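You operate a simulated robot arm through the tools that you are given. There is no shell and no other tool.

Carry out the task below with a simulated two-armed robot. There is one attempt and no reset: what you move stays moved.

TASK
Paint over the chip on pump 62 and dry it under the lamp.
Fine: use the dabber and the blue tin; tin shut, dabber back, lamp off and left over the pump. Set down upright: paint dabber. A coat counts when it lies all over at full strength: go over it till it gets no stronger.
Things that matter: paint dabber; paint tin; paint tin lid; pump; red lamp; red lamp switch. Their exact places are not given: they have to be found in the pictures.

The check looks at the end state, three seconds after you hand in, the way a careful person would. Anything else that was tipped, shoved, dropped, spilled or broken makes it a failure.

THE ROBOT
Two 7-joint arms with fingered hands on one trunk, on a base that moves. Base frame: it is fixed to the floor where the robot stands at the start and does not move with it; the origin is under the middle of the robot, x ahead of it, y to its left, z up; the surface under the hand at the start is at about z = 800. Units: mm, degrees, N and s.
The left shoulder is at the start at [70, 166, 1293], the right one opposite. With the tool pointing down near the work surface each hand reaches from about 100 to 920 mm from the robot's upright axis, wherever it stands, measured 20 degrees to its own side. Places, roughly: paint tin [500, -200, 800]; paint tin lid [500, -200, 800]; red lamp [800, -200, 1200]; red lamp switch [600, -300, 800]. Payload 4.1 kg a hand.
Tool frame (each hand has its own): the origin (TCP) lies between the finger pads and is the grasp point; the fingertips stand 32 mm ahead of it; z points along the fingers, y is the line along which they close. The gripper opens to 108 mm; its body begins 38 mm behind the TCP. The gripper is a hand of 4 fingers: y runs from the thumb to the fingers, the wrist lies at [-16, -108, -186] in the tool frame.
Orientation is that of the tool frame in the base frame, as a unit quaternion [x, y, z, w]. With the fingers straight down and the wrist toward the robot, the tool's x, y and z point along [0, 1, 0], [1, 0, 0] and [0, 0, -1] of the base frame.

THE INTERFACE
- The arms move only by the tool step_arm. It takes "left_increments", "right_increments" or both (then of equal length, played together; a hand with none holds still); each is a list of rows, each a list of 2 entries, a list of its own where there are three numbers: the turn, a rotation vector about the tool's x, y, z in units of 4 degrees (1.0 is 4 degrees), then the shift along the tool's x, y, z in units of 30 mm (1.0 is 30 mm). In form: [[[ax, ay, az], [tx, ty, tz]], ...]. A call has 1 to 20 rows; each row shifts and turns the commanded pose from where the row before left it, along the tool's axes as they then stand. A call with a number of a shift or a turn outside -1 to 1 is refused whole. Each row takes 0.2 s and may step no farther than 50 mm and 8.6 degrees from the row before; otherwise, the whole call is refused. Where a pose cannot be reached the arm comes as near as it can. A force on the tool above 50 N (or 10 N above the force at the start of the call, whichever is more), or a blocked arm, ends the call early, and 0.2 s more pass. In this call time passes only in rows, and 0.2 s behind the last. The reply holds the time, the measured pose of the TCP, the force on the tool along the base axes, the opening and the grip force, in the units named above and with some noise, with the torque about the TCP (base axes, N m) and any sound that the robot's microphone picked up.
- Cameras (640 x 400 px; columns grow to the right, rows downward): "scene" is now at [136.8, -10.4, 1522.6]; the picture's right is [0.01, -1.00, -0.00], its down [-0.57, -0.01, -0.82] and it looks along [0.82, 0.01, -0.57] (base axes); focal length 214 px, centre (320, 200). "left" rides on the left gripper at [-64, -93, -132] in its tool frame; the picture's right is [-0.80, -0.28, 0.53], its down [0.55, -0.71, 0.45] and it looks along [0.25, 0.65, 0.72] (tool axes); focal length 247 px, centre (320, 200). "right" rides on the right gripper at [64, -93, -132] in its tool frame; the picture's right is [-0.80, 0.28, -0.53], its down [-0.55, -0.71, 0.45] and it looks along [-0.25, 0.65, 0.72] (tool axes); focal length 247 px, centre (320, 200).
- get_image(camera): a new picture of that camera. The clock stands still meanwhile.
- raise_lower(by): slides the trunk up (or, below 0, down) by that many mm; the arms and the scene camera ride with it, the base frame stays. It gives what a move gives, with no picture.
- drive_base(legs): drives the robot by 1 to 6 legs, each [ahead, left, turn to the left] in mm, mm and degrees, along the robot's own axes; the way and the turn of a leg run together, so that a leg with both is an arc; at most 1500 mm and 180 degrees a leg. The arms and the cameras ride along, it lands a little off, and it stops where it bumps. It gives what a move gives.
- move_fingers(index, middle, ring, thumb_bend, hand): sets how far each is bent, from 0 (flat) to 1 (curled in); at 0.3 the hand is open as for a grip, at 0.7 the pads meet at the TCP. One left out holds its place. A second passes; each finger stops where it meets its share of the squeeze, and holds until it gets a number again. It is the only way to open and close the hand. It gives what a move gives, with no picture; readings hold the bend of each and the force on the fingers (four entries, about 0 where the hand has none), thumb and palm.
- turn_head(pan, tilt): turns the head with the scene camera to pan (to the left, within 86 degrees either way) and tilt (down, from -29 to 69), counted from straight ahead of the robot. It gives what a move gives.
- pixel_to_xyz(camera, pixels): for up to 12 pixels [column, row] of the newest picture of that camera ("zoom" is the newest enlarged one), the place [x, y, z] in the base frame of the surface seen there, good to about 2 mm, but the place of the scene camera against the robot may be out by one fixed shift of up to 12 mm in any direction. The clock stands still meanwhile.
- close_up(camera, box): a new picture of the part [left, top, right, bottom] of that camera's present view, enlarged. The clock stands still meanwhile.
- finish_job(): hands the job in; it is judged then, once.

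Open the grippers and draw the arms clear of the work before you hand the job in, unless the task says otherwise.

The tools are called after ">>>" by a JSON object that holds its "fn" and its "kwargs". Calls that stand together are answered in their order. step_arm: Moves the arms, as the interface text tells. Its arguments: {"type":"object","properties":{"left_increments":{"type":"array"},"right_increments":{"type":"array"}},"required":[]} The other tools are called the same way: raise_lower (by) moves the trunk up or down; move_fingers (index, middle, ring, thumb_bend, hand) moves the fingers one by one; drive_base (legs) drives the base; turn_head (pan, tilt) turns the head that bears the scene camera; get_image (camera) takes a picture; pixel_to_xyz (camera, pixels) gives the place of the surface under pixels of a picture; close_up (camera, box) takes an enlarged picture of a part of a camera's view; finish_job () hands the job in.

At the start:

```text
t: 0.0
left_position: [644.2, 113.1, 1447.2]
left_orientation: [0.707, 0.707, 0.001, 0.0]
left_ft_force: [-0.5, 0.1, -0.3]
left_moment: [0.01, 0.0, 0.01]
left_width: 107.3
left_finger_force: 0.0
left_shape: jaw
left_bend: [0.3, 0.3, 0.3, 0.3]
left_finger forces: [0.0, 0.0, 0.1, 0.0, 0.0, 0.1]
right_position: [542.8, -285.7, 1400.6]
right_orientation: [0.707, 0.707, 0.0, 0.0]
right_ft_force: [-0.3, -0.1, 0.2]
right_moment: [0.01, -0.01, 0.0]
right_width: 107.8
right_finger_force: 0.0
right_shape: jaw
right_bend: [0.3, 0.3, 0.3, 0.3]
right_finger forces: [0.0, 0.1, 0.0, 0.0, 0.0, 0.0]
trunk travel left (down, up): [-800.0, 140.0]
robot x, y, heading: [-0.8, 0.9, 0.0]
head pan, tilt (commanded): [0.6, 34.6]
```

scene: 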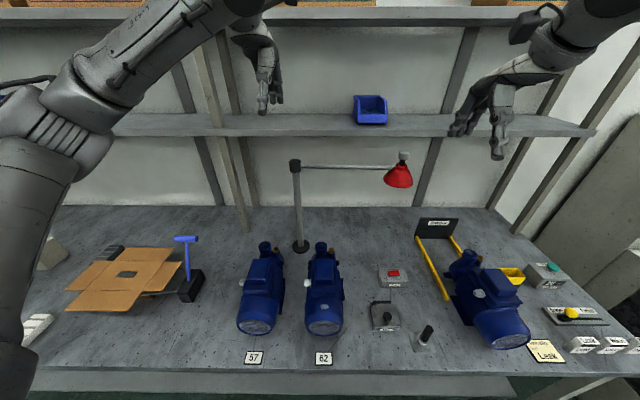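
right: 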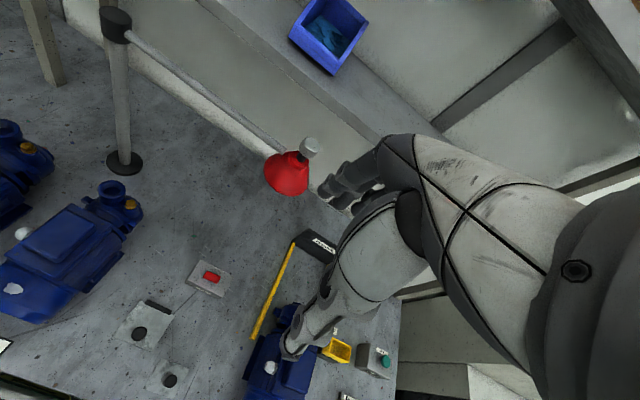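
left: 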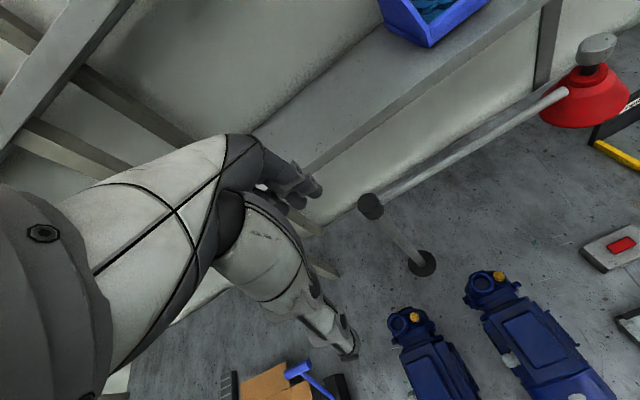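

I start by looking closely at the bench: the pumps 57/62 around (260,300) and (323,300), the lamp at (398,175), its switch near (393,275), and the tin/dabber near (385,315) and (425,335).

>>> {"fn": "close_up", "kwargs": {"camera": "scene", "box": [220, 220, 380, 370]}}

>>> {"fn": "close_up", "kwargs": {"camera": "scene", "box": [350, 240, 480, 360]}}

>>> {"fn": "close_up", "kwargs": {"camera": "scene", "box": [270, 140, 430, 260]}}

>>> {"fn": "close_up", "kwargs": {"camera": "scene", "box": [400, 200, 640, 380]}}

```text
2.67 times, centred on (300, 295) of scene
```

zoom: 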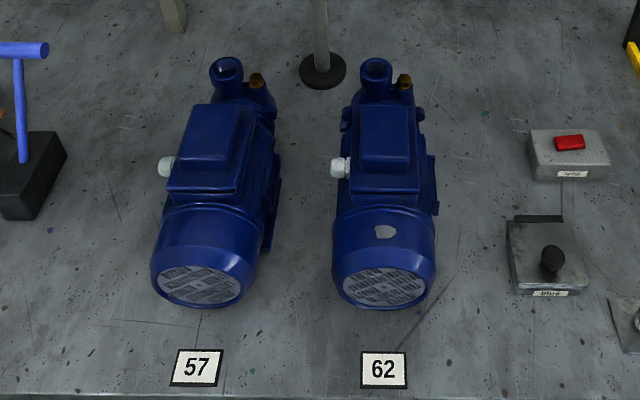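

```text
3.33 times, centred on (415, 300) of scene
```

zoom: 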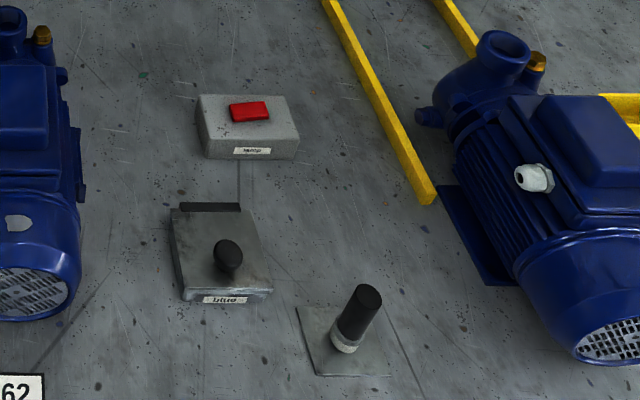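

```text
3.33 times, centred on (350, 200) of scene
```

zoom: 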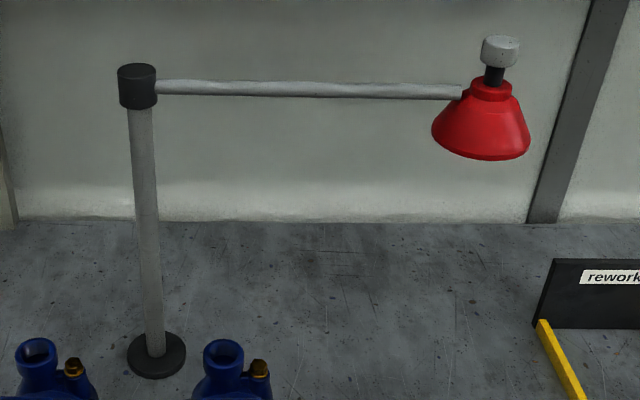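

```text
2.22 times, centred on (520, 290) of scene
```

zoom: 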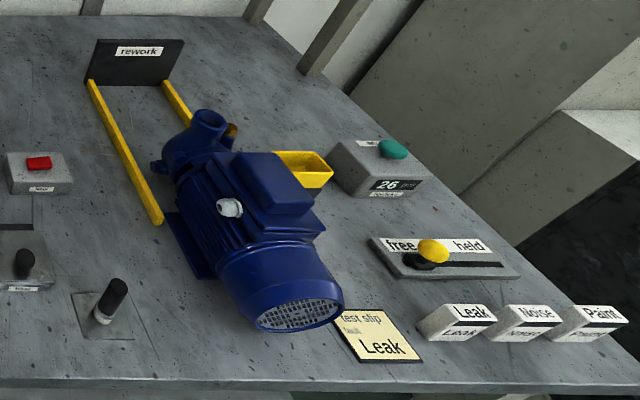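

The chip shows as a pale spot on the end bell of pump 62 at about scene (324,307). I enlarge the tin, dabber and chip more to see how the lid is made.

>>> {"fn": "close_up", "kwargs": {"camera": "scene", "box": [365, 290, 413, 335]}}

>>> {"fn": "close_up", "kwargs": {"camera": "scene", "box": [400, 315, 448, 360]}}

>>> {"fn": "close_up", "kwargs": {"camera": "scene", "box": [295, 280, 355, 340]}}

>>> {"fn": "close_up", "kwargs": {"camera": "scene", "box": [370, 255, 420, 300]}}

```text
8.89 times, centred on (389, 312) of scene
```

zoom: 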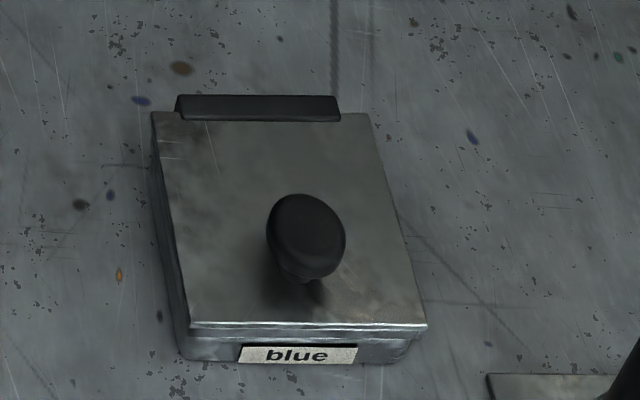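

```text
8.89 times, centred on (424, 338) of scene
```

zoom: 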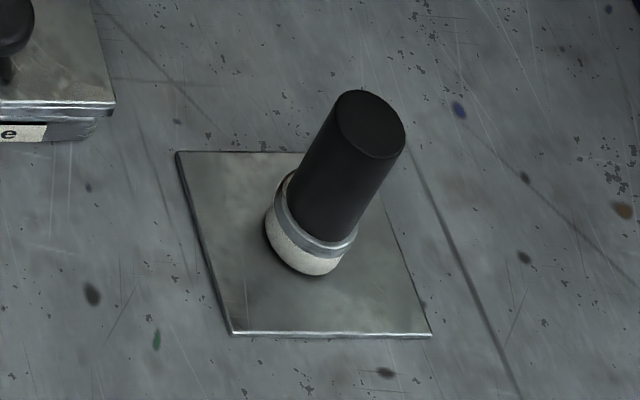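

```text
6.67 times, centred on (325, 310) of scene
```

zoom: 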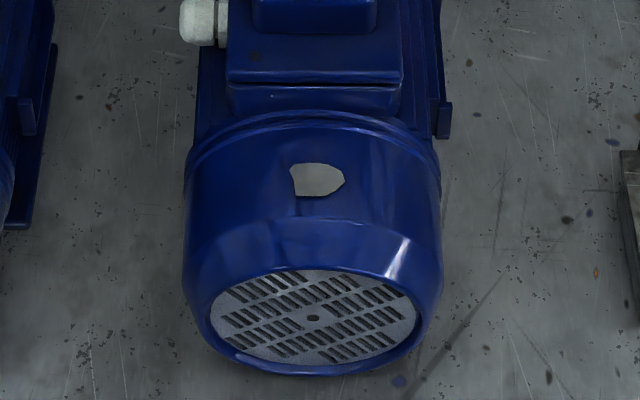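

```text
8.89 times, centred on (395, 278) of scene
```

zoom: 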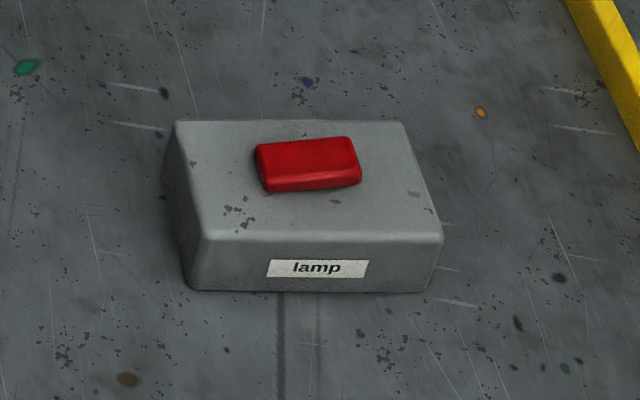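

The tin has a hinged lid (dark hinge bar at the far side) with a round knob, and the switch is a rocker whose right end looks higher. I measure points on the switch in the newest enlarged picture, and on the other things in the scene picture.

>>> {"fn": "pixel_to_xyz", "kwargs": {"camera": "zoom", "pixels": [[270, 155], [268, 185], [345, 148], [350, 178], [310, 160], [190, 130], [395, 130], [430, 235], [212, 235], [315, 268], [100, 300], [500, 300]]}}

>>> {"fn": "pixel_to_xyz", "kwargs": {"camera": "scene", "pixels": [[295, 163], [404, 154], [398, 178], [403, 165], [340, 166], [380, 168], [301, 245], [297, 200], [310, 165], [405, 160], [398, 186], [411, 176]]}}

>>> {"fn": "close_up", "kwargs": {"camera": "scene", "box": [365, 290, 413, 335]}}

```text
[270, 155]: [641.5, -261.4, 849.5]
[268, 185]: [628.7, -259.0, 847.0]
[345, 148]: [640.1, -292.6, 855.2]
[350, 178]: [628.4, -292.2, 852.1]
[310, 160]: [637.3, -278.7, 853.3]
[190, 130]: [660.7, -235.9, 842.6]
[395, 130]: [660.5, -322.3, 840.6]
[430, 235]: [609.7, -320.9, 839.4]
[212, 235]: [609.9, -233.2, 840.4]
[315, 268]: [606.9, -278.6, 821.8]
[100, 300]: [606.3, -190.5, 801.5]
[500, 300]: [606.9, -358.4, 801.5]
```

```text
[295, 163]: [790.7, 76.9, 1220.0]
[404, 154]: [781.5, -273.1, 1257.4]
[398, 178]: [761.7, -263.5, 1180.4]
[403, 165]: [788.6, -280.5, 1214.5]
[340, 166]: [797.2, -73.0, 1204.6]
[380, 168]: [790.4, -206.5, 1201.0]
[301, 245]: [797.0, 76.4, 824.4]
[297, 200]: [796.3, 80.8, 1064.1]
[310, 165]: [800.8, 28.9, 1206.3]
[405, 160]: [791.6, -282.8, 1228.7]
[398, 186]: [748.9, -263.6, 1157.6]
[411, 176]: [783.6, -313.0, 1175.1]
```

```text
8.89 times, centred on (389, 312) of scene
```

zoom: 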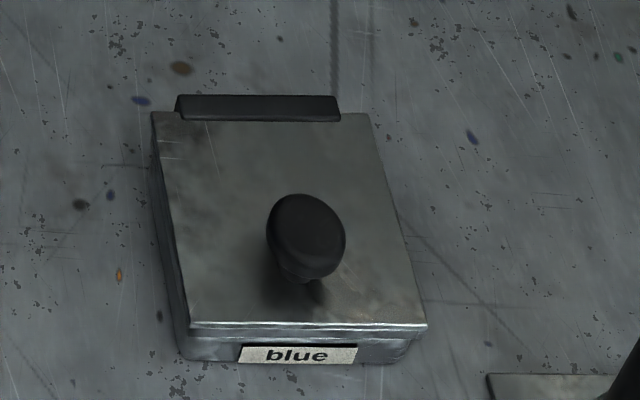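

Surface reads z≈801. I measure the tin, lid and knob in this newest enlarged picture.

>>> {"fn": "pixel_to_xyz", "kwargs": {"camera": "zoom", "pixels": [[160, 118], [365, 120], [420, 320], [195, 318], [305, 205], [305, 235], [280, 240], [340, 240], [300, 290], [255, 102], [300, 355], [100, 350]]}}

>>> {"fn": "pixel_to_xyz", "kwargs": {"camera": "scene", "pixels": [[324, 307], [322, 307], [327, 307], [324, 305], [324, 309], [324, 300], [324, 315], [310, 307], [338, 307], [324, 358], [330, 285], [321, 245]]}}

>>> {"fn": "close_up", "kwargs": {"camera": "scene", "box": [400, 315, 448, 360]}}

```text
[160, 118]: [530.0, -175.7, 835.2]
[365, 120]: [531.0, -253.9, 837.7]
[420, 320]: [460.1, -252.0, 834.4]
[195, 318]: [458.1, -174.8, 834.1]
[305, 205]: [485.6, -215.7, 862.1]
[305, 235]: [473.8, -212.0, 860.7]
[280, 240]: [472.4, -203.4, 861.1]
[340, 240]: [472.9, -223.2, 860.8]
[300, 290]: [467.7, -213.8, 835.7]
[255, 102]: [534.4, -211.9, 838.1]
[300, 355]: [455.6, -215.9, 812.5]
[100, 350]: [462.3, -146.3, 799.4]
```

```text
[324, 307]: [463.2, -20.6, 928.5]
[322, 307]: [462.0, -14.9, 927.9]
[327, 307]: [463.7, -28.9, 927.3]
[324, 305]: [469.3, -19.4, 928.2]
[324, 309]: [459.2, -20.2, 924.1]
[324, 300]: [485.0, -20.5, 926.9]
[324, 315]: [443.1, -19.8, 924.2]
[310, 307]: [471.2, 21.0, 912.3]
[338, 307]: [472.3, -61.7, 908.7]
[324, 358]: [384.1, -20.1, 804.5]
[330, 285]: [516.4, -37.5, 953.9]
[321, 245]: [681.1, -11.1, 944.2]
```

```text
8.89 times, centred on (424, 338) of scene
```

zoom: 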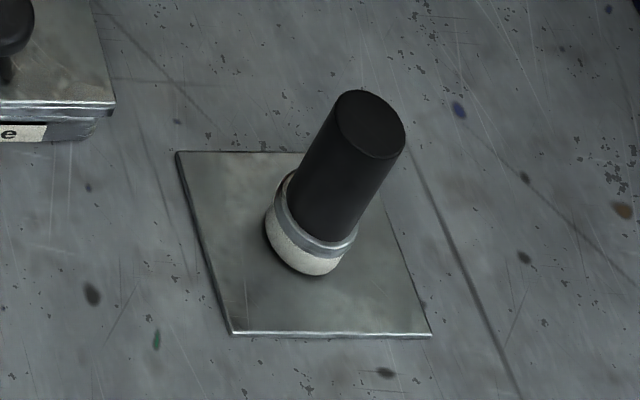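

Tin lid top is at z≈835, x 458–530, y −175…−254, with the knob at about (475,−213,861); the chip is about (464,−20,928), 347 mm from the lamp post, which matches the lamp arm's length. Now I measure the dabber and its plate.

>>> {"fn": "pixel_to_xyz", "kwargs": {"camera": "zoom", "pixels": [[370, 125], [345, 105], [400, 135], [372, 95], [370, 155], [330, 200], [290, 215], [300, 245], [310, 265], [182, 155], [235, 330], [425, 330]]}}

>>> {"fn": "pixel_to_xyz", "kwargs": {"camera": "scene", "pixels": [[267, 250], [321, 250], [260, 307], [430, 328], [188, 285], [185, 240], [367, 108], [300, 235], [450, 270], [470, 290], [437, 225], [417, 237]]}}

```text
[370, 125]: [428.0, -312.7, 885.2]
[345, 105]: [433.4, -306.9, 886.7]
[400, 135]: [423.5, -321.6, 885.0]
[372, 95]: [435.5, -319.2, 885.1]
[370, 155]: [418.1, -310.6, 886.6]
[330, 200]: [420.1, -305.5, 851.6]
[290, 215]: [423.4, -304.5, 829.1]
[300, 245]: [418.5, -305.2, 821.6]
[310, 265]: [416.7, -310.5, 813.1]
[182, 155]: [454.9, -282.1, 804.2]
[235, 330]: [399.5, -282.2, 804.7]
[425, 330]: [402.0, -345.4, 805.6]
```

```text
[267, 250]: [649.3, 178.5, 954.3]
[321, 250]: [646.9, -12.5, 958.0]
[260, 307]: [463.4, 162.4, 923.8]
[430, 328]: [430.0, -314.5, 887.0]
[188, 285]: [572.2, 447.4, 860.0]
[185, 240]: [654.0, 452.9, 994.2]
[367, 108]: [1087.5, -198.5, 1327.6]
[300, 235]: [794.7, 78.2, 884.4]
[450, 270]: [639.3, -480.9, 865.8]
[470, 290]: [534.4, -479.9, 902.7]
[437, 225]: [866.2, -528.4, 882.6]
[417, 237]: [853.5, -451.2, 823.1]
```

The dabber stands upright at about (427,−314) with its top at z≈886, on its plate. I bring the right hand down over the tin to see it with the wrist camera, staying well above everything.

>>> {"fn": "step_arm", "kwargs": {"right_increments": [[[0, 0, 0], [0.17, -0.2, 0.93]], [[0, 0, 0], [0.17, -0.2, 0.93]], [[0, 0, 0], [0.17, -0.2, 0.93]], [[0, 0, 0], [0.17, -0.2, 0.93]], [[0, 0, 0], [0.17, -0.2, 0.93]], [[0, 0, 0], [0.17, -0.2, 0.93]], [[0, 0, 0], [0.17, -0.2, 0.93]], [[0, 0, 0], [0.17, -0.2, 0.93]], [[0, 0, 0], [0.17, -0.2, 0.93]], [[0, 0, 0], [0.17, -0.2, 0.93]], [[0, 0, 0], [0.17, -0.2, 0.93]], [[0, 0, 0], [0.17, -0.2, 0.93]]]}}

>>> {"fn": "get_image", "kwargs": {"camera": "right"}}

>>> {"fn": "get_image", "kwargs": {"camera": "scene"}}

```text
t: 2.6
left_position: [645.2, 110.4, 1448.1]
left_orientation: [0.707, 0.707, 0.0, 0.0]
left_ft_force: [0.9, 0.5, 0.6]
left_moment: [-0.02, 0.03, 0.02]
left_width: 107.4
left_finger_force: 0.1
left_shape: jaw
left_bend: [0.3, 0.3, 0.3, 0.3]
left_finger forces: [0.0, 0.0, 0.0, 0.0, 0.0, 0.0]
right_position: [470.5, -226.1, 1064.0]
right_orientation: [0.708, 0.707, 0.0, 0.0]
right_ft_force: [0.5, 0.0, 0.4]
right_moment: [0.0, 0.03, 0.0]
right_width: 107.5
right_finger_force: 0.1
right_shape: jaw
right_bend: [0.3, 0.3, 0.3, 0.3]
right_finger forces: [0.0, 0.1, 0.1, 0.0, 0.0, 0.1]
trunk travel left (down, up): [-800.0, 140.0]
robot x, y, heading: [3.5, 0.3, 0.2]
head pan, tilt (commanded): [0.6, 34.6]
```

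```text
taken
```

right: 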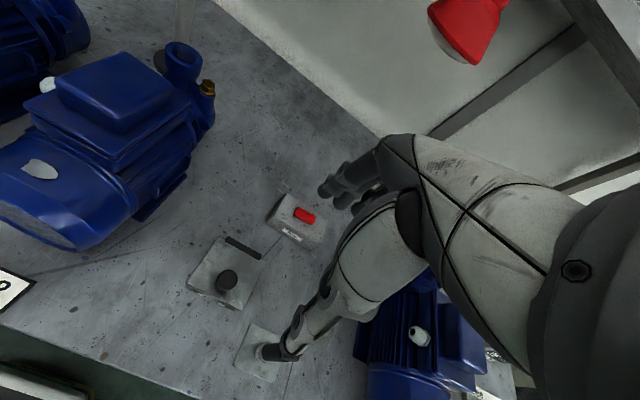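

```text
taken
```

scene: 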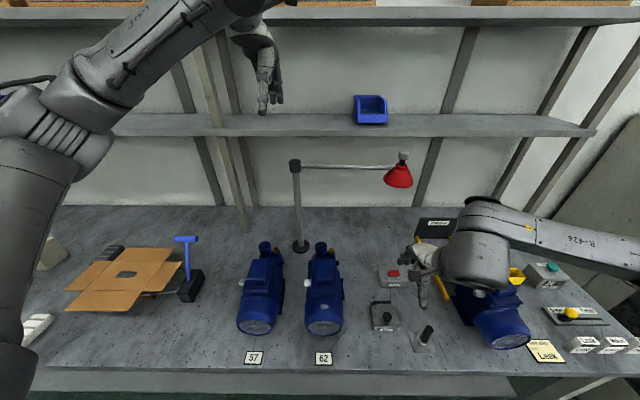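

The wrist camera now sees the knob at (227,281), the dabber behind the thumb near (263,352), the switch at (304,215) and the chip at (40,169). I measure these with the wrist camera to calibrate against the scene camera.

>>> {"fn": "pixel_to_xyz", "kwargs": {"camera": "right", "pixels": [[227, 281], [227, 274], [243, 247], [195, 285], [238, 303], [304, 215], [298, 212], [311, 218], [40, 169], [30, 168], [258, 352], [150, 300]]}}

>>> {"fn": "close_up", "kwargs": {"camera": "right", "box": [170, 180, 350, 390]}}

>>> {"fn": "close_up", "kwargs": {"camera": "scene", "box": [360, 220, 480, 360]}}

```text
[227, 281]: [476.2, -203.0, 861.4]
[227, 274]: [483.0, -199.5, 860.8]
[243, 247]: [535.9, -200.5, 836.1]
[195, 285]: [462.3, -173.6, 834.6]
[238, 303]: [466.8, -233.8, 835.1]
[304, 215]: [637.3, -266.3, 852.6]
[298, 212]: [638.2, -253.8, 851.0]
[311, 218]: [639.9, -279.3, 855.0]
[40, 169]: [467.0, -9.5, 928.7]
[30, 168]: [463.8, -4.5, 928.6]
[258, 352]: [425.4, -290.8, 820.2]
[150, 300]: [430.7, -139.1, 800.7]
```

```text
1.90 times, centred on (260, 285) of right
```

zoom: 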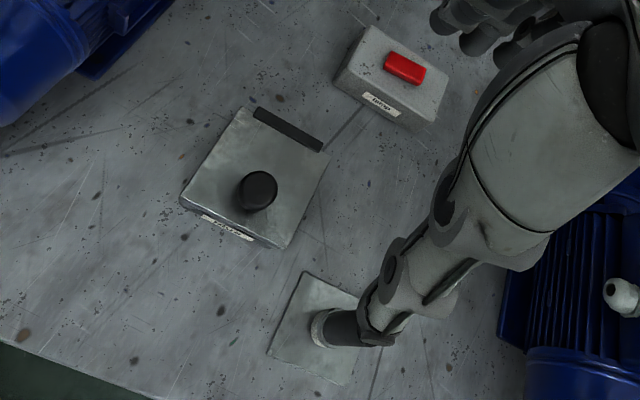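

```text
2.86 times, centred on (420, 290) of scene
```

zoom: 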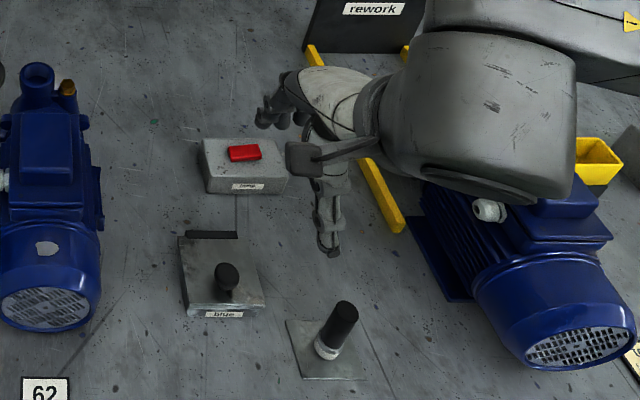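

The scene camera reads about 11 mm too far in −y: the knob is really near (477,−203), the chip near (464,−9,928), the dabber near (428,−303). I turn the right hand 90° so its pinch lies along base y, which lets the lid knob pivot between the pads as the lid hinges open.

>>> {"fn": "step_arm", "kwargs": {"right_increments": [[[0, 0, -1], [0, 0, 0]], [[0, 0, -1], [0, 0, 0]], [[0, 0, -1], [0, 0, 0]], [[0, 0, -1], [0, 0, 0]], [[0, 0, -1], [0, 0, 0]], [[0, 0, -1], [0, 0, 0]], [[0, 0, -1], [0, 0, 0]], [[0, 0, -1], [0, 0, 0]], [[0, 0, -1], [0, 0, 0]], [[0, 0, -1], [0, 0, 0]], [[0, 0, -1], [0, 0, 0]], [[0, 0, -1], [0, 0, 0]], [[0, 0, -1], [0, 0, 0]], [[0, 0, -1], [0, 0, 0]], [[0, 0, -1], [0, 0, 0]], [[0, 0, -1], [0, 0, 0]], [[0, 0, -1], [0, 0, 0]], [[0, 0, -1], [0, 0, 0]], [[0, 0, -1], [0, 0, 0]], [[0, 0, -1], [0, 0, 0]]]}}

>>> {"fn": "step_arm", "kwargs": {"right_increments": [[[0, 0, -1], [0, 0, 0]], [[0, 0, -1], [0, 0, 0]], [[0, 0, -0.5], [0, 0, 0]], [[0, 0, 0], [-0.1, 0.25, 0.5]], [[0, 0, 0], [-0.1, 0.25, 0.5]], [[0, 0, 0], [0, 0.25, 0.5]]]}}

>>> {"fn": "get_image", "kwargs": {"camera": "right"}}

>>> {"fn": "get_image", "kwargs": {"camera": "scene"}}

```text
t: 6.8
left_position: [645.9, 114.8, 1446.4]
left_orientation: [0.707, 0.707, -0.001, -0.001]
left_ft_force: [0.8, -0.1, -0.6]
left_moment: [-0.04, 0.01, -0.05]
left_width: 107.6
left_finger_force: 0.1
left_shape: jaw
left_bend: [0.3, 0.3, 0.3, 0.3]
left_finger forces: [0.1, 0.0, 0.0, 0.0, 0.0, 0.1]
right_position: [461.2, -160.0, 1037.4]
right_orientation: [0.224, 0.974, 0.02, 0.01]
right_ft_force: [0.1, -0.1, 1.0]
right_moment: [-0.05, 0.01, -0.01]
right_width: 107.3
right_finger_force: 0.0
right_shape: jaw
right_bend: [0.3, 0.3, 0.3, 0.3]
right_finger forces: [0.1, 0.1, 0.0, 0.1, 0.0, 0.0]
right hand out of reach, approached as far as the arm can: row 12, 13, 14, 15, 16, 17, 18
trunk travel left (down, up): [-800.0, 140.0]
robot x, y, heading: [0.5, 2.6, 0.0]
head pan, tilt (commanded): [0.6, 34.6]
```

```text
t: 8.2
left_position: [646.1, 111.0, 1447.5]
left_orientation: [0.707, 0.707, 0.0, 0.0]
left_ft_force: [0.1, -0.2, -0.5]
left_moment: [0.0, -0.01, -0.01]
left_width: 107.8
left_finger_force: 0.0
left_shape: jaw
left_bend: [0.3, 0.3, 0.3, 0.3]
left_finger forces: [0.1, 0.0, 0.0, 0.0, 0.0, 0.0]
right_position: [472.9, -139.0, 995.8]
right_orientation: [0.139, 0.99, 0.02, 0.011]
right_ft_force: [-0.5, -0.7, -0.1]
right_moment: [0.01, -0.01, -0.01]
right_width: 107.9
right_finger_force: 0.1
right_shape: jaw
right_bend: [0.3, 0.3, 0.3, 0.3]
right_finger forces: [0.1, 0.0, 0.0, 0.0, 0.0, 0.1]
trunk travel left (down, up): [-800.0, 140.0]
robot x, y, heading: [-0.4, -1.5, -0.0]
head pan, tilt (commanded): [0.6, 34.6]
```

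```text
taken
```

right: 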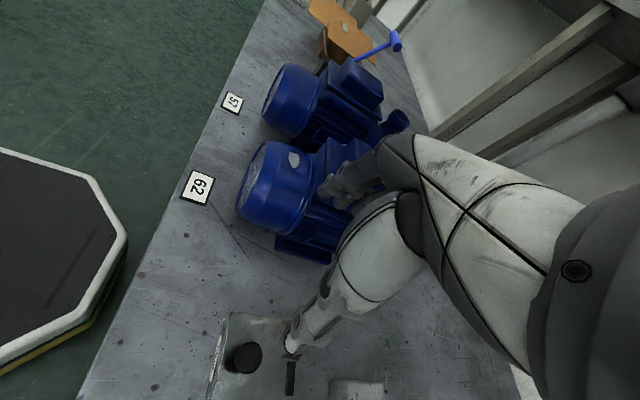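

```text
taken
```

scene: 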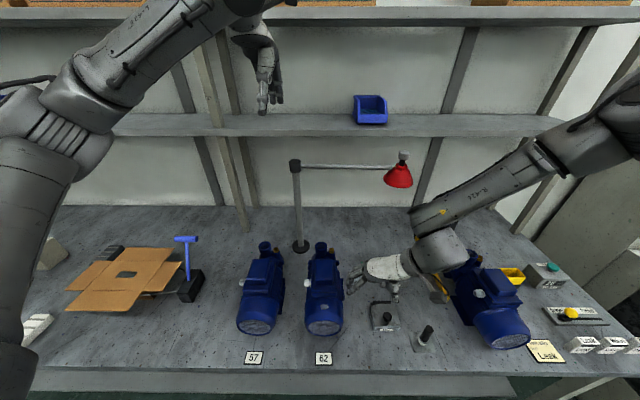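

The turn came out 16° short and the hand wandered to (473,−139,996), just above and right of pump 62. I move it back over the knob at (477,−203), keeping height, and turn a little more.

>>> {"fn": "step_arm", "kwargs": {"right_increments": [[[0, 0, 0], [-0.2, -0.6, 0.1]], [[0, 0, 0], [-0.2, -0.6, 0.1]], [[0, 0, -0.5], [-0.2, -0.6, 0.1]], [[0, 0, -0.5], [-0.1, -0.2, 0.1]], [[0, 0, -0.5], [0, 0, 0.1]], [[0, 0, -0.5], [0, 0, 0.1]]]}}

>>> {"fn": "get_image", "kwargs": {"camera": "right"}}

>>> {"fn": "close_up", "kwargs": {"camera": "scene", "box": [330, 220, 480, 360]}}

```text
t: 9.6
left_position: [645.5, 112.4, 1447.8]
left_orientation: [0.708, 0.707, 0.001, -0.001]
left_ft_force: [0.6, -0.2, 0.0]
left_moment: [-0.01, 0.0, 0.04]
left_width: 107.5
left_finger_force: 0.1
left_shape: jaw
left_bend: [0.3, 0.3, 0.3, 0.3]
left_finger forces: [0.0, 0.0, 0.0, 0.1, 0.1, 0.1]
right_position: [477.5, -203.5, 976.4]
right_orientation: [0.069, 0.997, 0.019, 0.012]
right_ft_force: [-0.3, 0.2, -0.7]
right_moment: [0.03, -0.03, 0.0]
right_width: 107.7
right_finger_force: 0.0
right_shape: jaw
right_bend: [0.3, 0.3, 0.3, 0.3]
right_finger forces: [0.0, 0.0, 0.1, 0.0, 0.0, 0.1]
trunk travel left (down, up): [-800.0, 140.0]
robot x, y, heading: [0.8, -0.1, -0.0]
head pan, tilt (commanded): [0.6, 34.6]
```

```text
taken
```

right: 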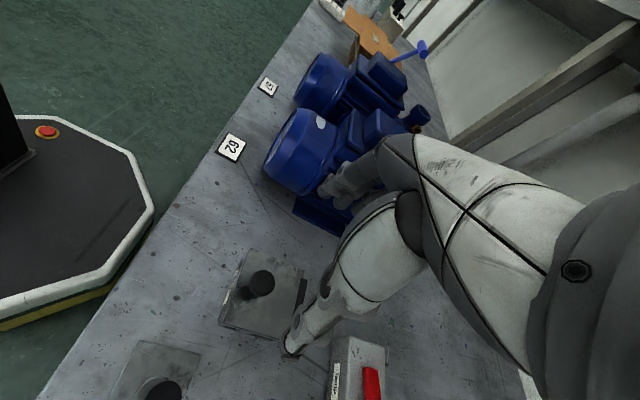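

```text
2.86 times, centred on (405, 290) of scene
```

zoom: 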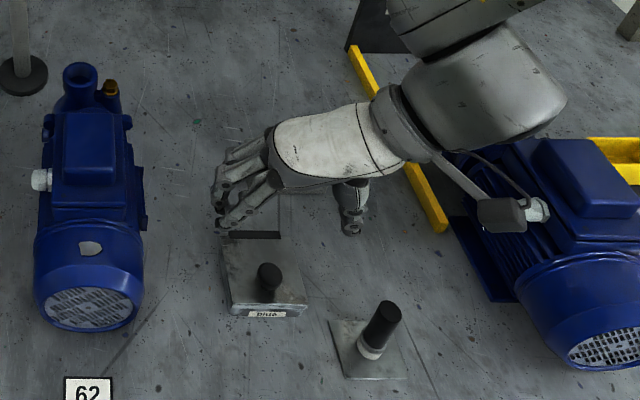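

The hand is now right over the knob at (477,−203,976). I measure the thumb and finger tips in the newest enlarged picture to learn where they really lie relative to the TCP.

>>> {"fn": "pixel_to_xyz", "kwargs": {"camera": "zoom", "pixels": [[222, 222], [225, 215], [216, 190], [230, 160], [351, 230], [350, 215], [352, 190], [268, 270], [250, 200], [265, 140], [388, 305], [245, 185]]}}

>>> {"fn": "close_up", "kwargs": {"camera": "right", "box": [200, 130, 440, 400]}}

```text
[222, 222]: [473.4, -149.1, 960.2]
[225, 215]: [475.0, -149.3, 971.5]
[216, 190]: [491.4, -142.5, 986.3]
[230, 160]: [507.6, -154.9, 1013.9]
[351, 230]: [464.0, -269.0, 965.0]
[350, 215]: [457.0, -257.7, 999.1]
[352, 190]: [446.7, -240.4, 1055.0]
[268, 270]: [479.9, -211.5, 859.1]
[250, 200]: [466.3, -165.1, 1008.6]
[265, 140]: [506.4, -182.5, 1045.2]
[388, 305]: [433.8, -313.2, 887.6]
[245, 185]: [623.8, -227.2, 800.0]
```

```text
1.48 times, centred on (320, 265) of right
```

zoom: 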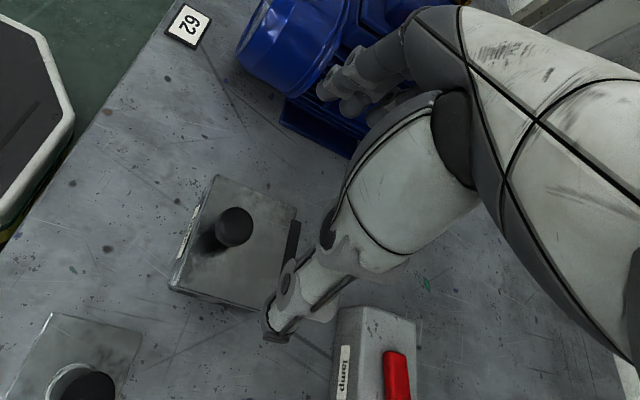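

Thumb tip and the nearest finger lie about ±55–65 mm from the TCP along y, and the nearest finger (x≈475) lines up with the TCP while the others sit farther in +x. I straighten middle and ring to leave only index and thumb for the pinch, and check which finger is which.

>>> {"fn": "move_fingers", "kwargs": {"hand": "right", "middle": 0.0, "ring": 0.0}}

>>> {"fn": "close_up", "kwargs": {"camera": "scene", "box": [360, 240, 450, 330]}}

>>> {"fn": "get_image", "kwargs": {"camera": "right"}}

```text
t: 10.6
left_position: [644.5, 111.9, 1447.8]
left_orientation: [0.707, 0.707, -0.001, 0.0]
left_ft_force: [0.2, 0.4, 0.0]
left_moment: [-0.01, 0.02, 0.0]
left_width: 107.6
left_finger_force: 0.1
left_shape: jaw
left_bend: [0.3, 0.3, 0.3, 0.3]
left_finger forces: [0.1, 0.0, 0.1, 0.0, 0.0, 0.1]
right_position: [477.0, -202.7, 975.8]
right_orientation: [0.069, 0.997, 0.019, 0.014]
right_ft_force: [0.9, -0.5, -0.1]
right_moment: [0.0, -0.01, 0.01]
right_width: 108.6
right_finger_force: 0.1
right_shape: fingers
right_bend: [0.3, 0.0, 0.0, 0.3]
right_finger forces: [0.0, 0.0, 0.0, 0.0, 0.0, 0.0]
trunk travel left (down, up): [-800.0, 140.0]
robot x, y, heading: [1.9, 1.2, 0.1]
head pan, tilt (commanded): [0.6, 34.6]
```

```text
4.44 times, centred on (405, 285) of scene
```

zoom: 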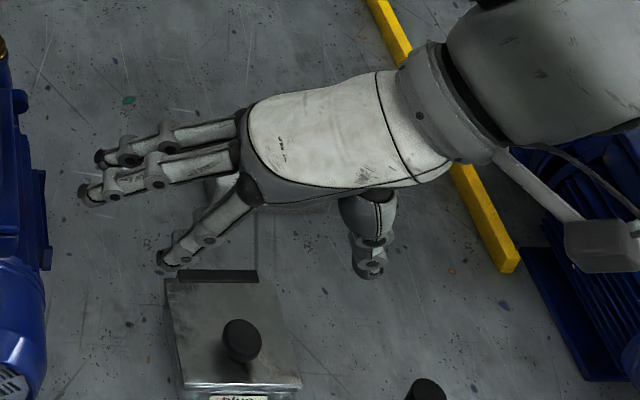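

```text
taken
```

right: 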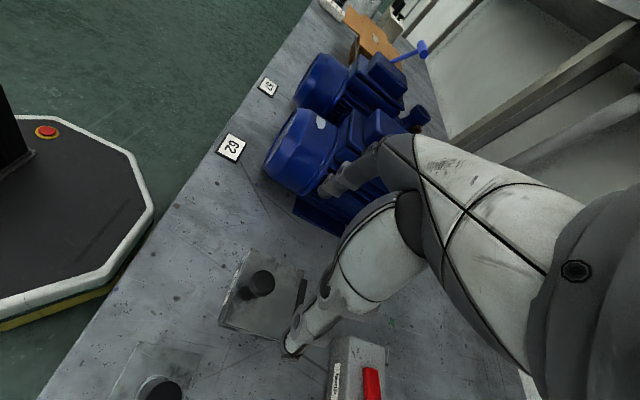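

Index is the nearest finger and stays with the thumb; middle and ring now stick out toward pump 62. I measure how near their tips come to the pump before I lower.

>>> {"fn": "pixel_to_xyz", "kwargs": {"camera": "zoom", "pixels": [[90, 193], [105, 158], [165, 262], [178, 245], [370, 265], [372, 250], [40, 150], [45, 265], [240, 335], [215, 275], [205, 225], [160, 180]]}}

```text
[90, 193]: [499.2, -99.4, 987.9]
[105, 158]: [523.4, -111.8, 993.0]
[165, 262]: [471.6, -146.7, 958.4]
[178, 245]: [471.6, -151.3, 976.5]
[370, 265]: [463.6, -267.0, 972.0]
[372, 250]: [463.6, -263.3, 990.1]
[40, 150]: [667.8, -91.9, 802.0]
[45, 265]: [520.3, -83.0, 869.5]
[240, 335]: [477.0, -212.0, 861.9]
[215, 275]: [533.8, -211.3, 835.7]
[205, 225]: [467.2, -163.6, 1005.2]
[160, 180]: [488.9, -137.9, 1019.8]
```

The straight fingertips would pass about 13 mm from the pump's fin, so I bend middle and ring slightly to 0.13 for more room. Then I lower the hand toward the knob.

>>> {"fn": "move_fingers", "kwargs": {"hand": "right", "middle": 0.13, "ring": 0.13}}

>>> {"fn": "step_arm", "kwargs": {"right_increments": [[[0, 0, 0], [0.02, -0.04, 0.87]], [[0, 0, 0], [0.02, -0.04, 0.87]], [[0, 0, 0], [0.02, -0.04, 0.87]]]}}

>>> {"fn": "close_up", "kwargs": {"camera": "scene", "box": [360, 260, 450, 340]}}

>>> {"fn": "get_image", "kwargs": {"camera": "right"}}

```text
t: 11.6
left_position: [645.3, 111.3, 1447.3]
left_orientation: [0.708, 0.707, 0.0, 0.0]
left_ft_force: [-0.7, 0.2, -1.0]
left_moment: [0.01, 0.0, -0.03]
left_width: 107.7
left_finger_force: 0.0
left_shape: jaw
left_bend: [0.3, 0.3, 0.3, 0.3]
left_finger forces: [0.0, 0.1, 0.0, 0.1, 0.1, 0.0]
right_position: [477.5, -203.0, 975.9]
right_orientation: [0.069, 0.997, 0.02, 0.013]
right_ft_force: [0.1, -0.4, 0.1]
right_moment: [-0.01, -0.02, 0.02]
right_width: 108.8
right_finger_force: 0.0
right_shape: fingers
right_bend: [0.3, 0.13, 0.13, 0.3]
right_finger forces: [0.0, 0.0, 0.0, 0.0, 0.0, 0.0]
trunk travel left (down, up): [-800.0, 140.0]
robot x, y, heading: [3.6, -2.5, 0.1]
head pan, tilt (commanded): [0.6, 34.6]
```

```text
t: 12.4
left_position: [645.7, 112.6, 1447.6]
left_orientation: [0.707, 0.707, 0.0, 0.0]
left_ft_force: [-0.2, -0.3, 0.4]
left_moment: [0.0, 0.0, 0.0]
left_width: 107.4
left_finger_force: 0.1
left_shape: jaw
left_bend: [0.3, 0.3, 0.3, 0.3]
left_finger forces: [0.0, 0.1, 0.0, 0.0, 0.0, 0.0]
right_position: [475.7, -203.5, 898.5]
right_orientation: [0.069, 0.997, 0.02, 0.013]
right_ft_force: [-0.1, -0.3, -0.3]
right_moment: [-0.04, 0.01, -0.03]
right_width: 108.4
right_finger_force: 0.0
right_shape: fingers
right_bend: [0.3, 0.13, 0.13, 0.3]
right_finger forces: [0.1, 0.0, 0.1, 0.0, 0.0, 0.0]
trunk travel left (down, up): [-800.0, 140.0]
robot x, y, heading: [-1.0, 4.1, -0.2]
head pan, tilt (commanded): [0.6, 34.6]
```

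```text
5.00 times, centred on (405, 300) of scene
```

zoom: 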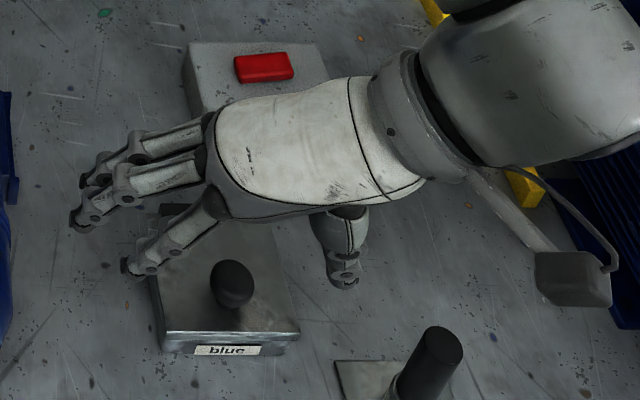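

```text
taken
```

right: 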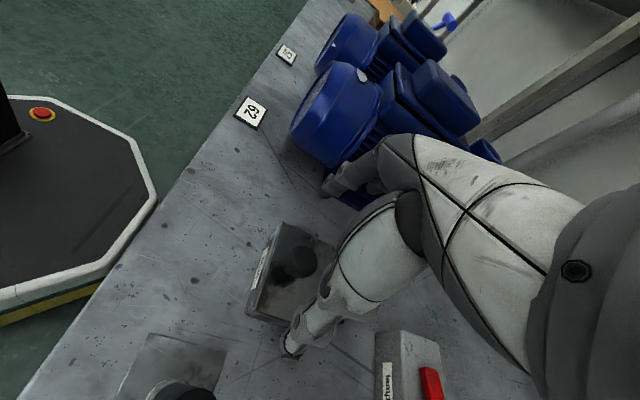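

Index tip is at zoom (130,265), thumb at (345,280), with the knob at (232,282) between them. I lower the last 26 mm so the tips stay just above the lid, then look.

>>> {"fn": "step_arm", "kwargs": {"right_increments": [[[0, 0, 0], [-0.025, 0, 0.44]], [[0, 0, 0], [-0.025, 0, 0.43]]]}}

>>> {"fn": "close_up", "kwargs": {"camera": "scene", "box": [360, 270, 450, 340]}}

>>> {"fn": "close_up", "kwargs": {"camera": "right", "box": [200, 160, 440, 400]}}

```text
t: 13.0
left_position: [645.2, 111.5, 1446.1]
left_orientation: [0.707, 0.707, -0.001, 0.0]
left_ft_force: [-0.7, 0.2, 0.4]
left_moment: [-0.02, 0.01, -0.02]
left_width: 107.7
left_finger_force: 0.0
left_shape: jaw
left_bend: [0.3, 0.3, 0.3, 0.3]
left_finger forces: [0.0, 0.0, 0.0, 0.1, 0.1, 0.0]
right_position: [479.7, -201.4, 871.1]
right_orientation: [0.068, 0.997, 0.02, 0.012]
right_ft_force: [0.1, 0.3, -0.2]
right_moment: [-0.01, 0.05, 0.0]
right_width: 108.3
right_finger_force: 0.1
right_shape: fingers
right_bend: [0.3, 0.13, 0.13, 0.3]
right_finger forces: [0.0, 0.1, 0.0, 0.1, 0.0, 0.0]
trunk travel left (down, up): [-800.0, 140.0]
robot x, y, heading: [-3.0, -0.8, -0.4]
head pan, tilt (commanded): [0.6, 34.6]
```

```text
5.71 times, centred on (405, 305) of scene
```

zoom: 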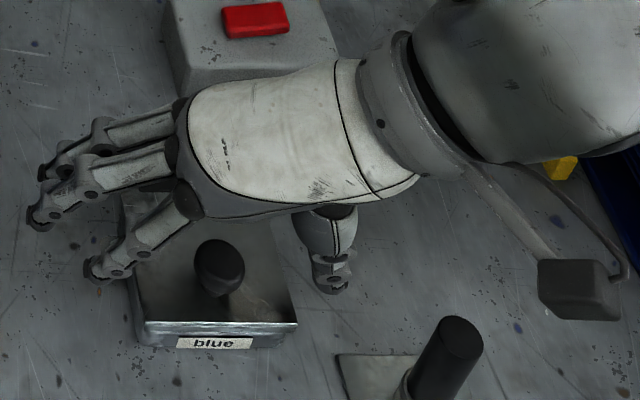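

```text
1.67 times, centred on (320, 280) of right
```

zoom: 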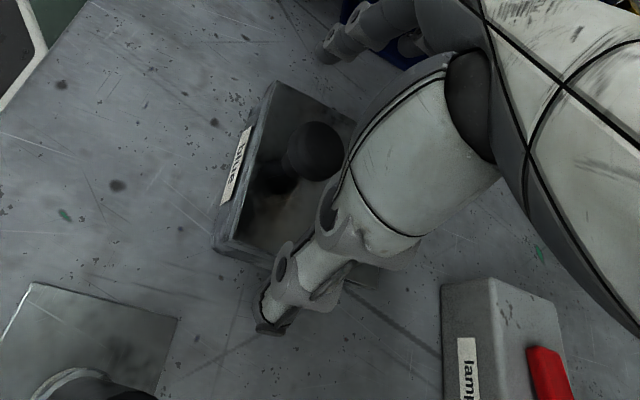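

Index and thumb flank the knob with tips just above the lid plane. I close index and thumb onto the knob.

>>> {"fn": "move_fingers", "kwargs": {"hand": "right", "index": 0.55, "thumb_bend": 0.55}}

>>> {"fn": "close_up", "kwargs": {"camera": "scene", "box": [360, 270, 450, 340]}}

>>> {"fn": "close_up", "kwargs": {"camera": "right", "box": [200, 160, 440, 400]}}

```text
t: 14.0
left_position: [645.2, 111.0, 1447.5]
left_orientation: [0.707, 0.707, 0.0, -0.001]
left_ft_force: [-0.4, -0.3, -0.1]
left_moment: [0.04, 0.0, 0.01]
left_width: 107.7
left_finger_force: 0.0
left_shape: jaw
left_bend: [0.3, 0.3, 0.3, 0.3]
left_finger forces: [0.0, 0.1, 0.0, 0.0, 0.0, 0.0]
right_position: [478.7, -202.4, 870.9]
right_orientation: [0.069, 0.997, 0.02, 0.013]
right_ft_force: [0.3, -0.3, 0.6]
right_moment: [-0.01, 0.02, -0.05]
right_width: 42.7
right_finger_force: 0.0
right_shape: fingers
right_bend: [0.55, 0.13, 0.13, 0.55]
right_finger forces: [0.1, 0.0, 0.0, 0.1, 0.4, 0.0]
trunk travel left (down, up): [-800.0, 140.0]
robot x, y, heading: [-1.5, -1.7, -0.1]
head pan, tilt (commanded): [0.6, 34.6]
```

```text
5.71 times, centred on (405, 305) of scene
```

zoom: 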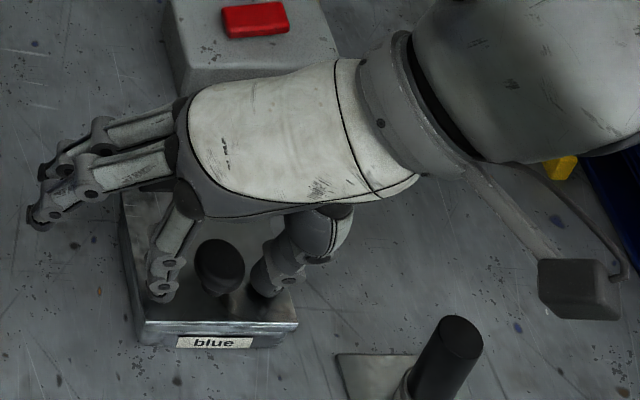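

```text
1.67 times, centred on (320, 280) of right
```

zoom: 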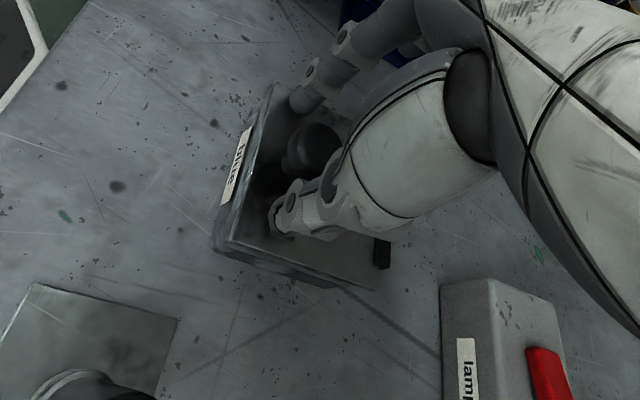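

Both tips straddle the knob evenly (index at zoom (160,290), thumb at (265,290)). I close further until they squeeze it.

>>> {"fn": "move_fingers", "kwargs": {"hand": "right", "index": 0.7, "thumb_bend": 0.7}}

>>> {"fn": "close_up", "kwargs": {"camera": "scene", "box": [360, 270, 450, 340]}}

>>> {"fn": "close_up", "kwargs": {"camera": "right", "box": [200, 160, 440, 400]}}

```text
t: 15.0
left_position: [644.5, 111.5, 1447.0]
left_orientation: [0.707, 0.707, -0.001, 0.0]
left_ft_force: [1.3, 0.5, 0.5]
left_moment: [0.01, -0.02, 0.02]
left_width: 107.9
left_finger_force: 0.1
left_shape: jaw
left_bend: [0.3, 0.3, 0.3, 0.3]
left_finger forces: [0.1, 0.1, 0.0, 0.1, 0.1, 0.0]
right_position: [479.3, -201.9, 870.4]
right_orientation: [0.069, 0.997, 0.02, 0.013]
right_ft_force: [-0.7, -3.9, -0.5]
right_moment: [-0.06, -0.01, -0.03]
right_width: 16.6
right_finger_force: 5.4
right_shape: fingers
right_bend: [0.67, 0.13, 0.13, 0.65]
right_finger forces: [2.4, 0.0, 0.1, 0.0, 6.7, 0.1]
trunk travel left (down, up): [-800.0, 140.0]
robot x, y, heading: [2.6, -2.2, -0.0]
head pan, tilt (commanded): [0.6, 34.6]
```

```text
5.71 times, centred on (405, 305) of scene
```

zoom: 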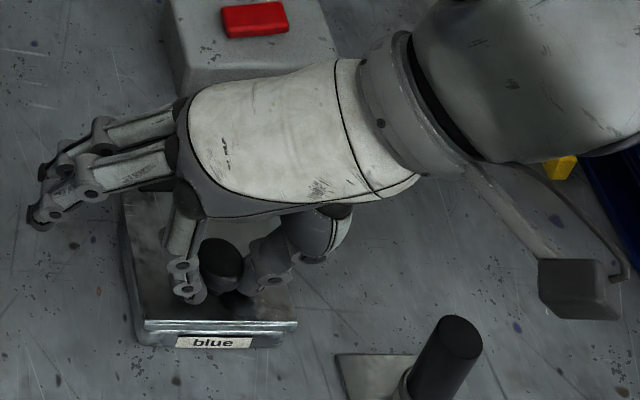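

```text
1.67 times, centred on (320, 280) of right
```

zoom: 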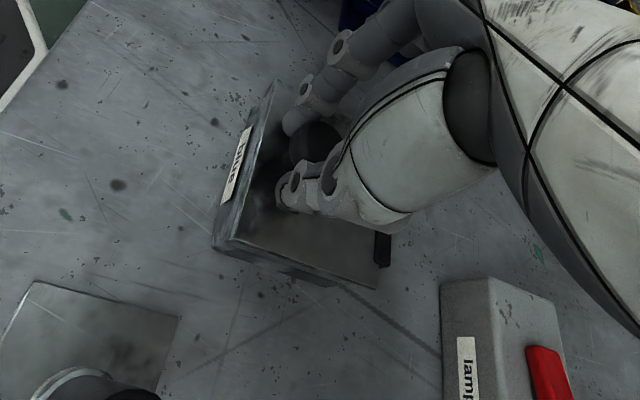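

The knob is gripped (5.4 N, 16.6 mm). I lift it along an arc about the hinge at x≈532, tilting the hand a little with the lid, and check after about 30°.

>>> {"fn": "step_arm", "kwargs": {"right_increments": [[[0, 0.5, 0], [-0.108, 0.023, -0.23]], [[0, 0.5, 0], [-0.126, 0.026, -0.217]], [[0, 0.5, 0], [-0.149, 0.03, -0.209]], [[0, 0.5, 0], [-0.169, 0.033, -0.197]]]}}

>>> {"fn": "close_up", "kwargs": {"camera": "scene", "box": [360, 270, 450, 340]}}

>>> {"fn": "close_up", "kwargs": {"camera": "right", "box": [200, 160, 440, 400]}}

```text
t: 16.0
left_position: [646.3, 112.3, 1446.0]
left_orientation: [0.707, 0.707, -0.001, 0.0]
left_ft_force: [0.4, 0.3, 0.1]
left_moment: [-0.02, 0.03, -0.01]
left_width: 107.4
left_finger_force: 0.0
left_shape: jaw
left_bend: [0.3, 0.3, 0.3, 0.3]
left_finger forces: [0.0, 0.1, 0.0, 0.0, 0.0, 0.0]
right_position: [496.1, -202.7, 896.1]
right_orientation: [0.067, 0.996, 0.024, -0.058]
right_ft_force: [-2.4, -4.2, -0.5]
right_moment: [-0.15, 0.07, 0.03]
right_width: 16.0
right_finger_force: 5.8
right_shape: fingers
right_bend: [0.67, 0.13, 0.13, 0.64]
right_finger forces: [2.1, 0.0, 0.1, 0.0, 10.5, 0.1]
trunk travel left (down, up): [-800.0, 140.0]
robot x, y, heading: [-0.5, -1.6, 0.0]
head pan, tilt (commanded): [0.6, 34.6]
```

```text
5.71 times, centred on (405, 305) of scene
```

zoom: 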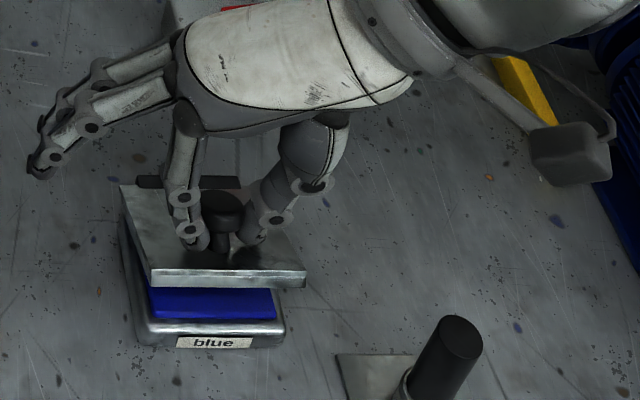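

```text
1.67 times, centred on (320, 280) of right
```

zoom: 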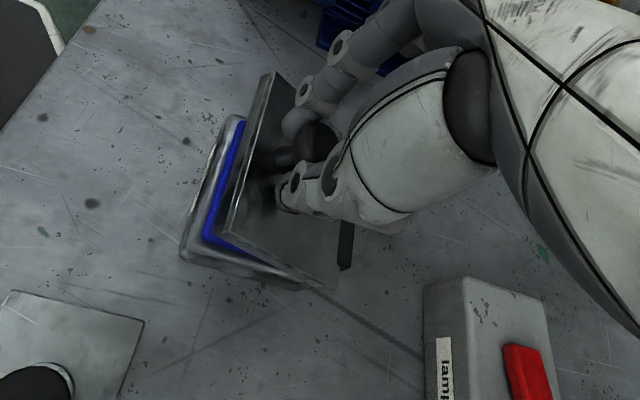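

The lid is rising cleanly and blue paint shows under it. I continue along the arc to about 65–70°.

>>> {"fn": "step_arm", "kwargs": {"right_increments": [[[0, 0.5, 0], [-0.182, 0.034, -0.178]], [[0, 0.5, 0], [-0.205, 0.037, -0.165]], [[0, 0.5, 0], [-0.214, 0.037, -0.144]], [[0, 0.5, 0], [-0.232, 0.038, -0.126]], [[0, 0.5, 0], [-0.241, 0.038, -0.107]]]}}

>>> {"fn": "close_up", "kwargs": {"camera": "scene", "box": [360, 270, 450, 340]}}

>>> {"fn": "close_up", "kwargs": {"camera": "right", "box": [200, 160, 440, 400]}}

```text
t: 17.2
left_position: [644.8, 111.9, 1448.0]
left_orientation: [0.707, 0.707, 0.0, 0.0]
left_ft_force: [0.4, 0.2, 0.1]
left_moment: [-0.04, -0.03, -0.01]
left_width: 107.8
left_finger_force: 0.0
left_shape: jaw
left_bend: [0.3, 0.3, 0.3, 0.3]
left_finger forces: [0.0, 0.0, 0.0, 0.1, 0.1, 0.0]
right_position: [531.6, -203.2, 910.0]
right_orientation: [0.065, 0.987, 0.03, -0.143]
right_ft_force: [-0.7, -2.9, 1.4]
right_moment: [0.02, 0.07, -0.07]
right_width: 14.9
right_finger_force: 6.3
right_shape: fingers
right_bend: [0.68, 0.13, 0.13, 0.64]
right_finger forces: [6.1, 0.0, 0.1, 0.0, 6.5, 0.1]
trunk travel left (down, up): [-800.0, 140.0]
robot x, y, heading: [-1.7, -2.9, 0.2]
head pan, tilt (commanded): [0.6, 34.6]
```

```text
5.71 times, centred on (405, 305) of scene
```

zoom: 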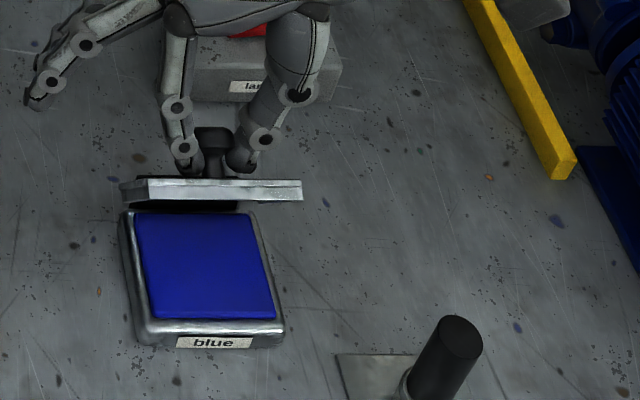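

```text
1.67 times, centred on (320, 280) of right
```

zoom: 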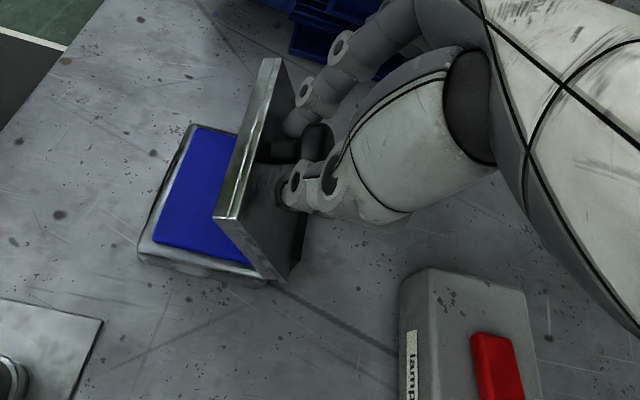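

The lid is near 68° and the tin lies open. I carry it past upright by the next steps and watch the force for the hinge stop.

>>> {"fn": "step_arm", "kwargs": {"right_increments": [[[0, 0.5, 0], [-0.25, 0.037, -0.084]], [[0, 0.5, 0], [-0.258, 0.036, -0.061]], [[0, 0.5, 0], [-0.267, 0.034, -0.039]], [[0, 0.5, 0], [-0.265, 0.031, -0.015]]]}}

>>> {"fn": "close_up", "kwargs": {"camera": "scene", "box": [360, 250, 450, 320]}}

>>> {"fn": "close_up", "kwargs": {"camera": "right", "box": [200, 160, 440, 400]}}

```text
t: 18.2
left_position: [646.2, 111.5, 1445.8]
left_orientation: [0.707, 0.707, -0.001, -0.001]
left_ft_force: [0.1, 1.1, 0.7]
left_moment: [0.01, 0.0, -0.03]
left_width: 107.5
left_finger_force: 0.0
left_shape: jaw
left_bend: [0.3, 0.3, 0.3, 0.3]
left_finger forces: [0.0, 0.1, 0.0, 0.0, 0.0, 0.1]
right_position: [562.6, -205.5, 904.6]
right_orientation: [0.063, 0.975, 0.035, -0.212]
right_ft_force: [0.4, -3.5, 1.9]
right_moment: [-0.08, 0.02, -0.04]
right_width: 11.7
right_finger_force: 4.3
right_shape: fingers
right_bend: [0.69, 0.13, 0.13, 0.66]
right_finger forces: [3.4, 0.1, 0.0, 0.0, 4.8, 0.1]
trunk travel left (down, up): [-800.0, 140.0]
robot x, y, heading: [0.1, -0.1, 0.2]
head pan, tilt (commanded): [0.6, 34.6]
```

```text
5.71 times, centred on (405, 285) of scene
```

zoom: 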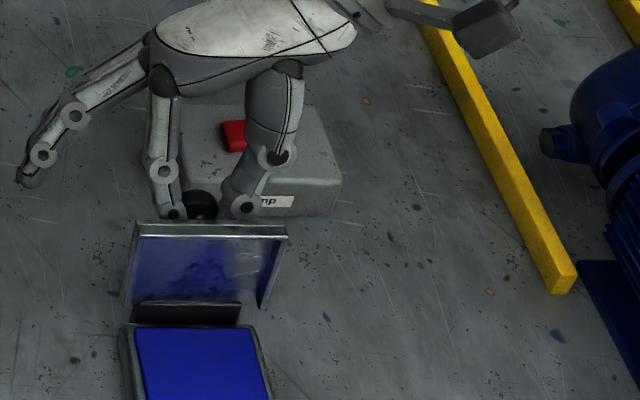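

```text
1.67 times, centred on (320, 280) of right
```

zoom: 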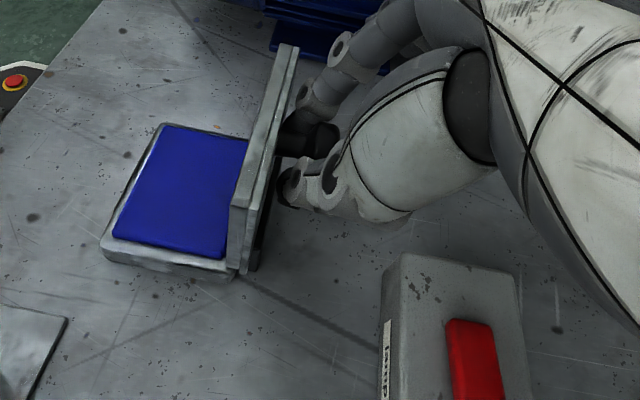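

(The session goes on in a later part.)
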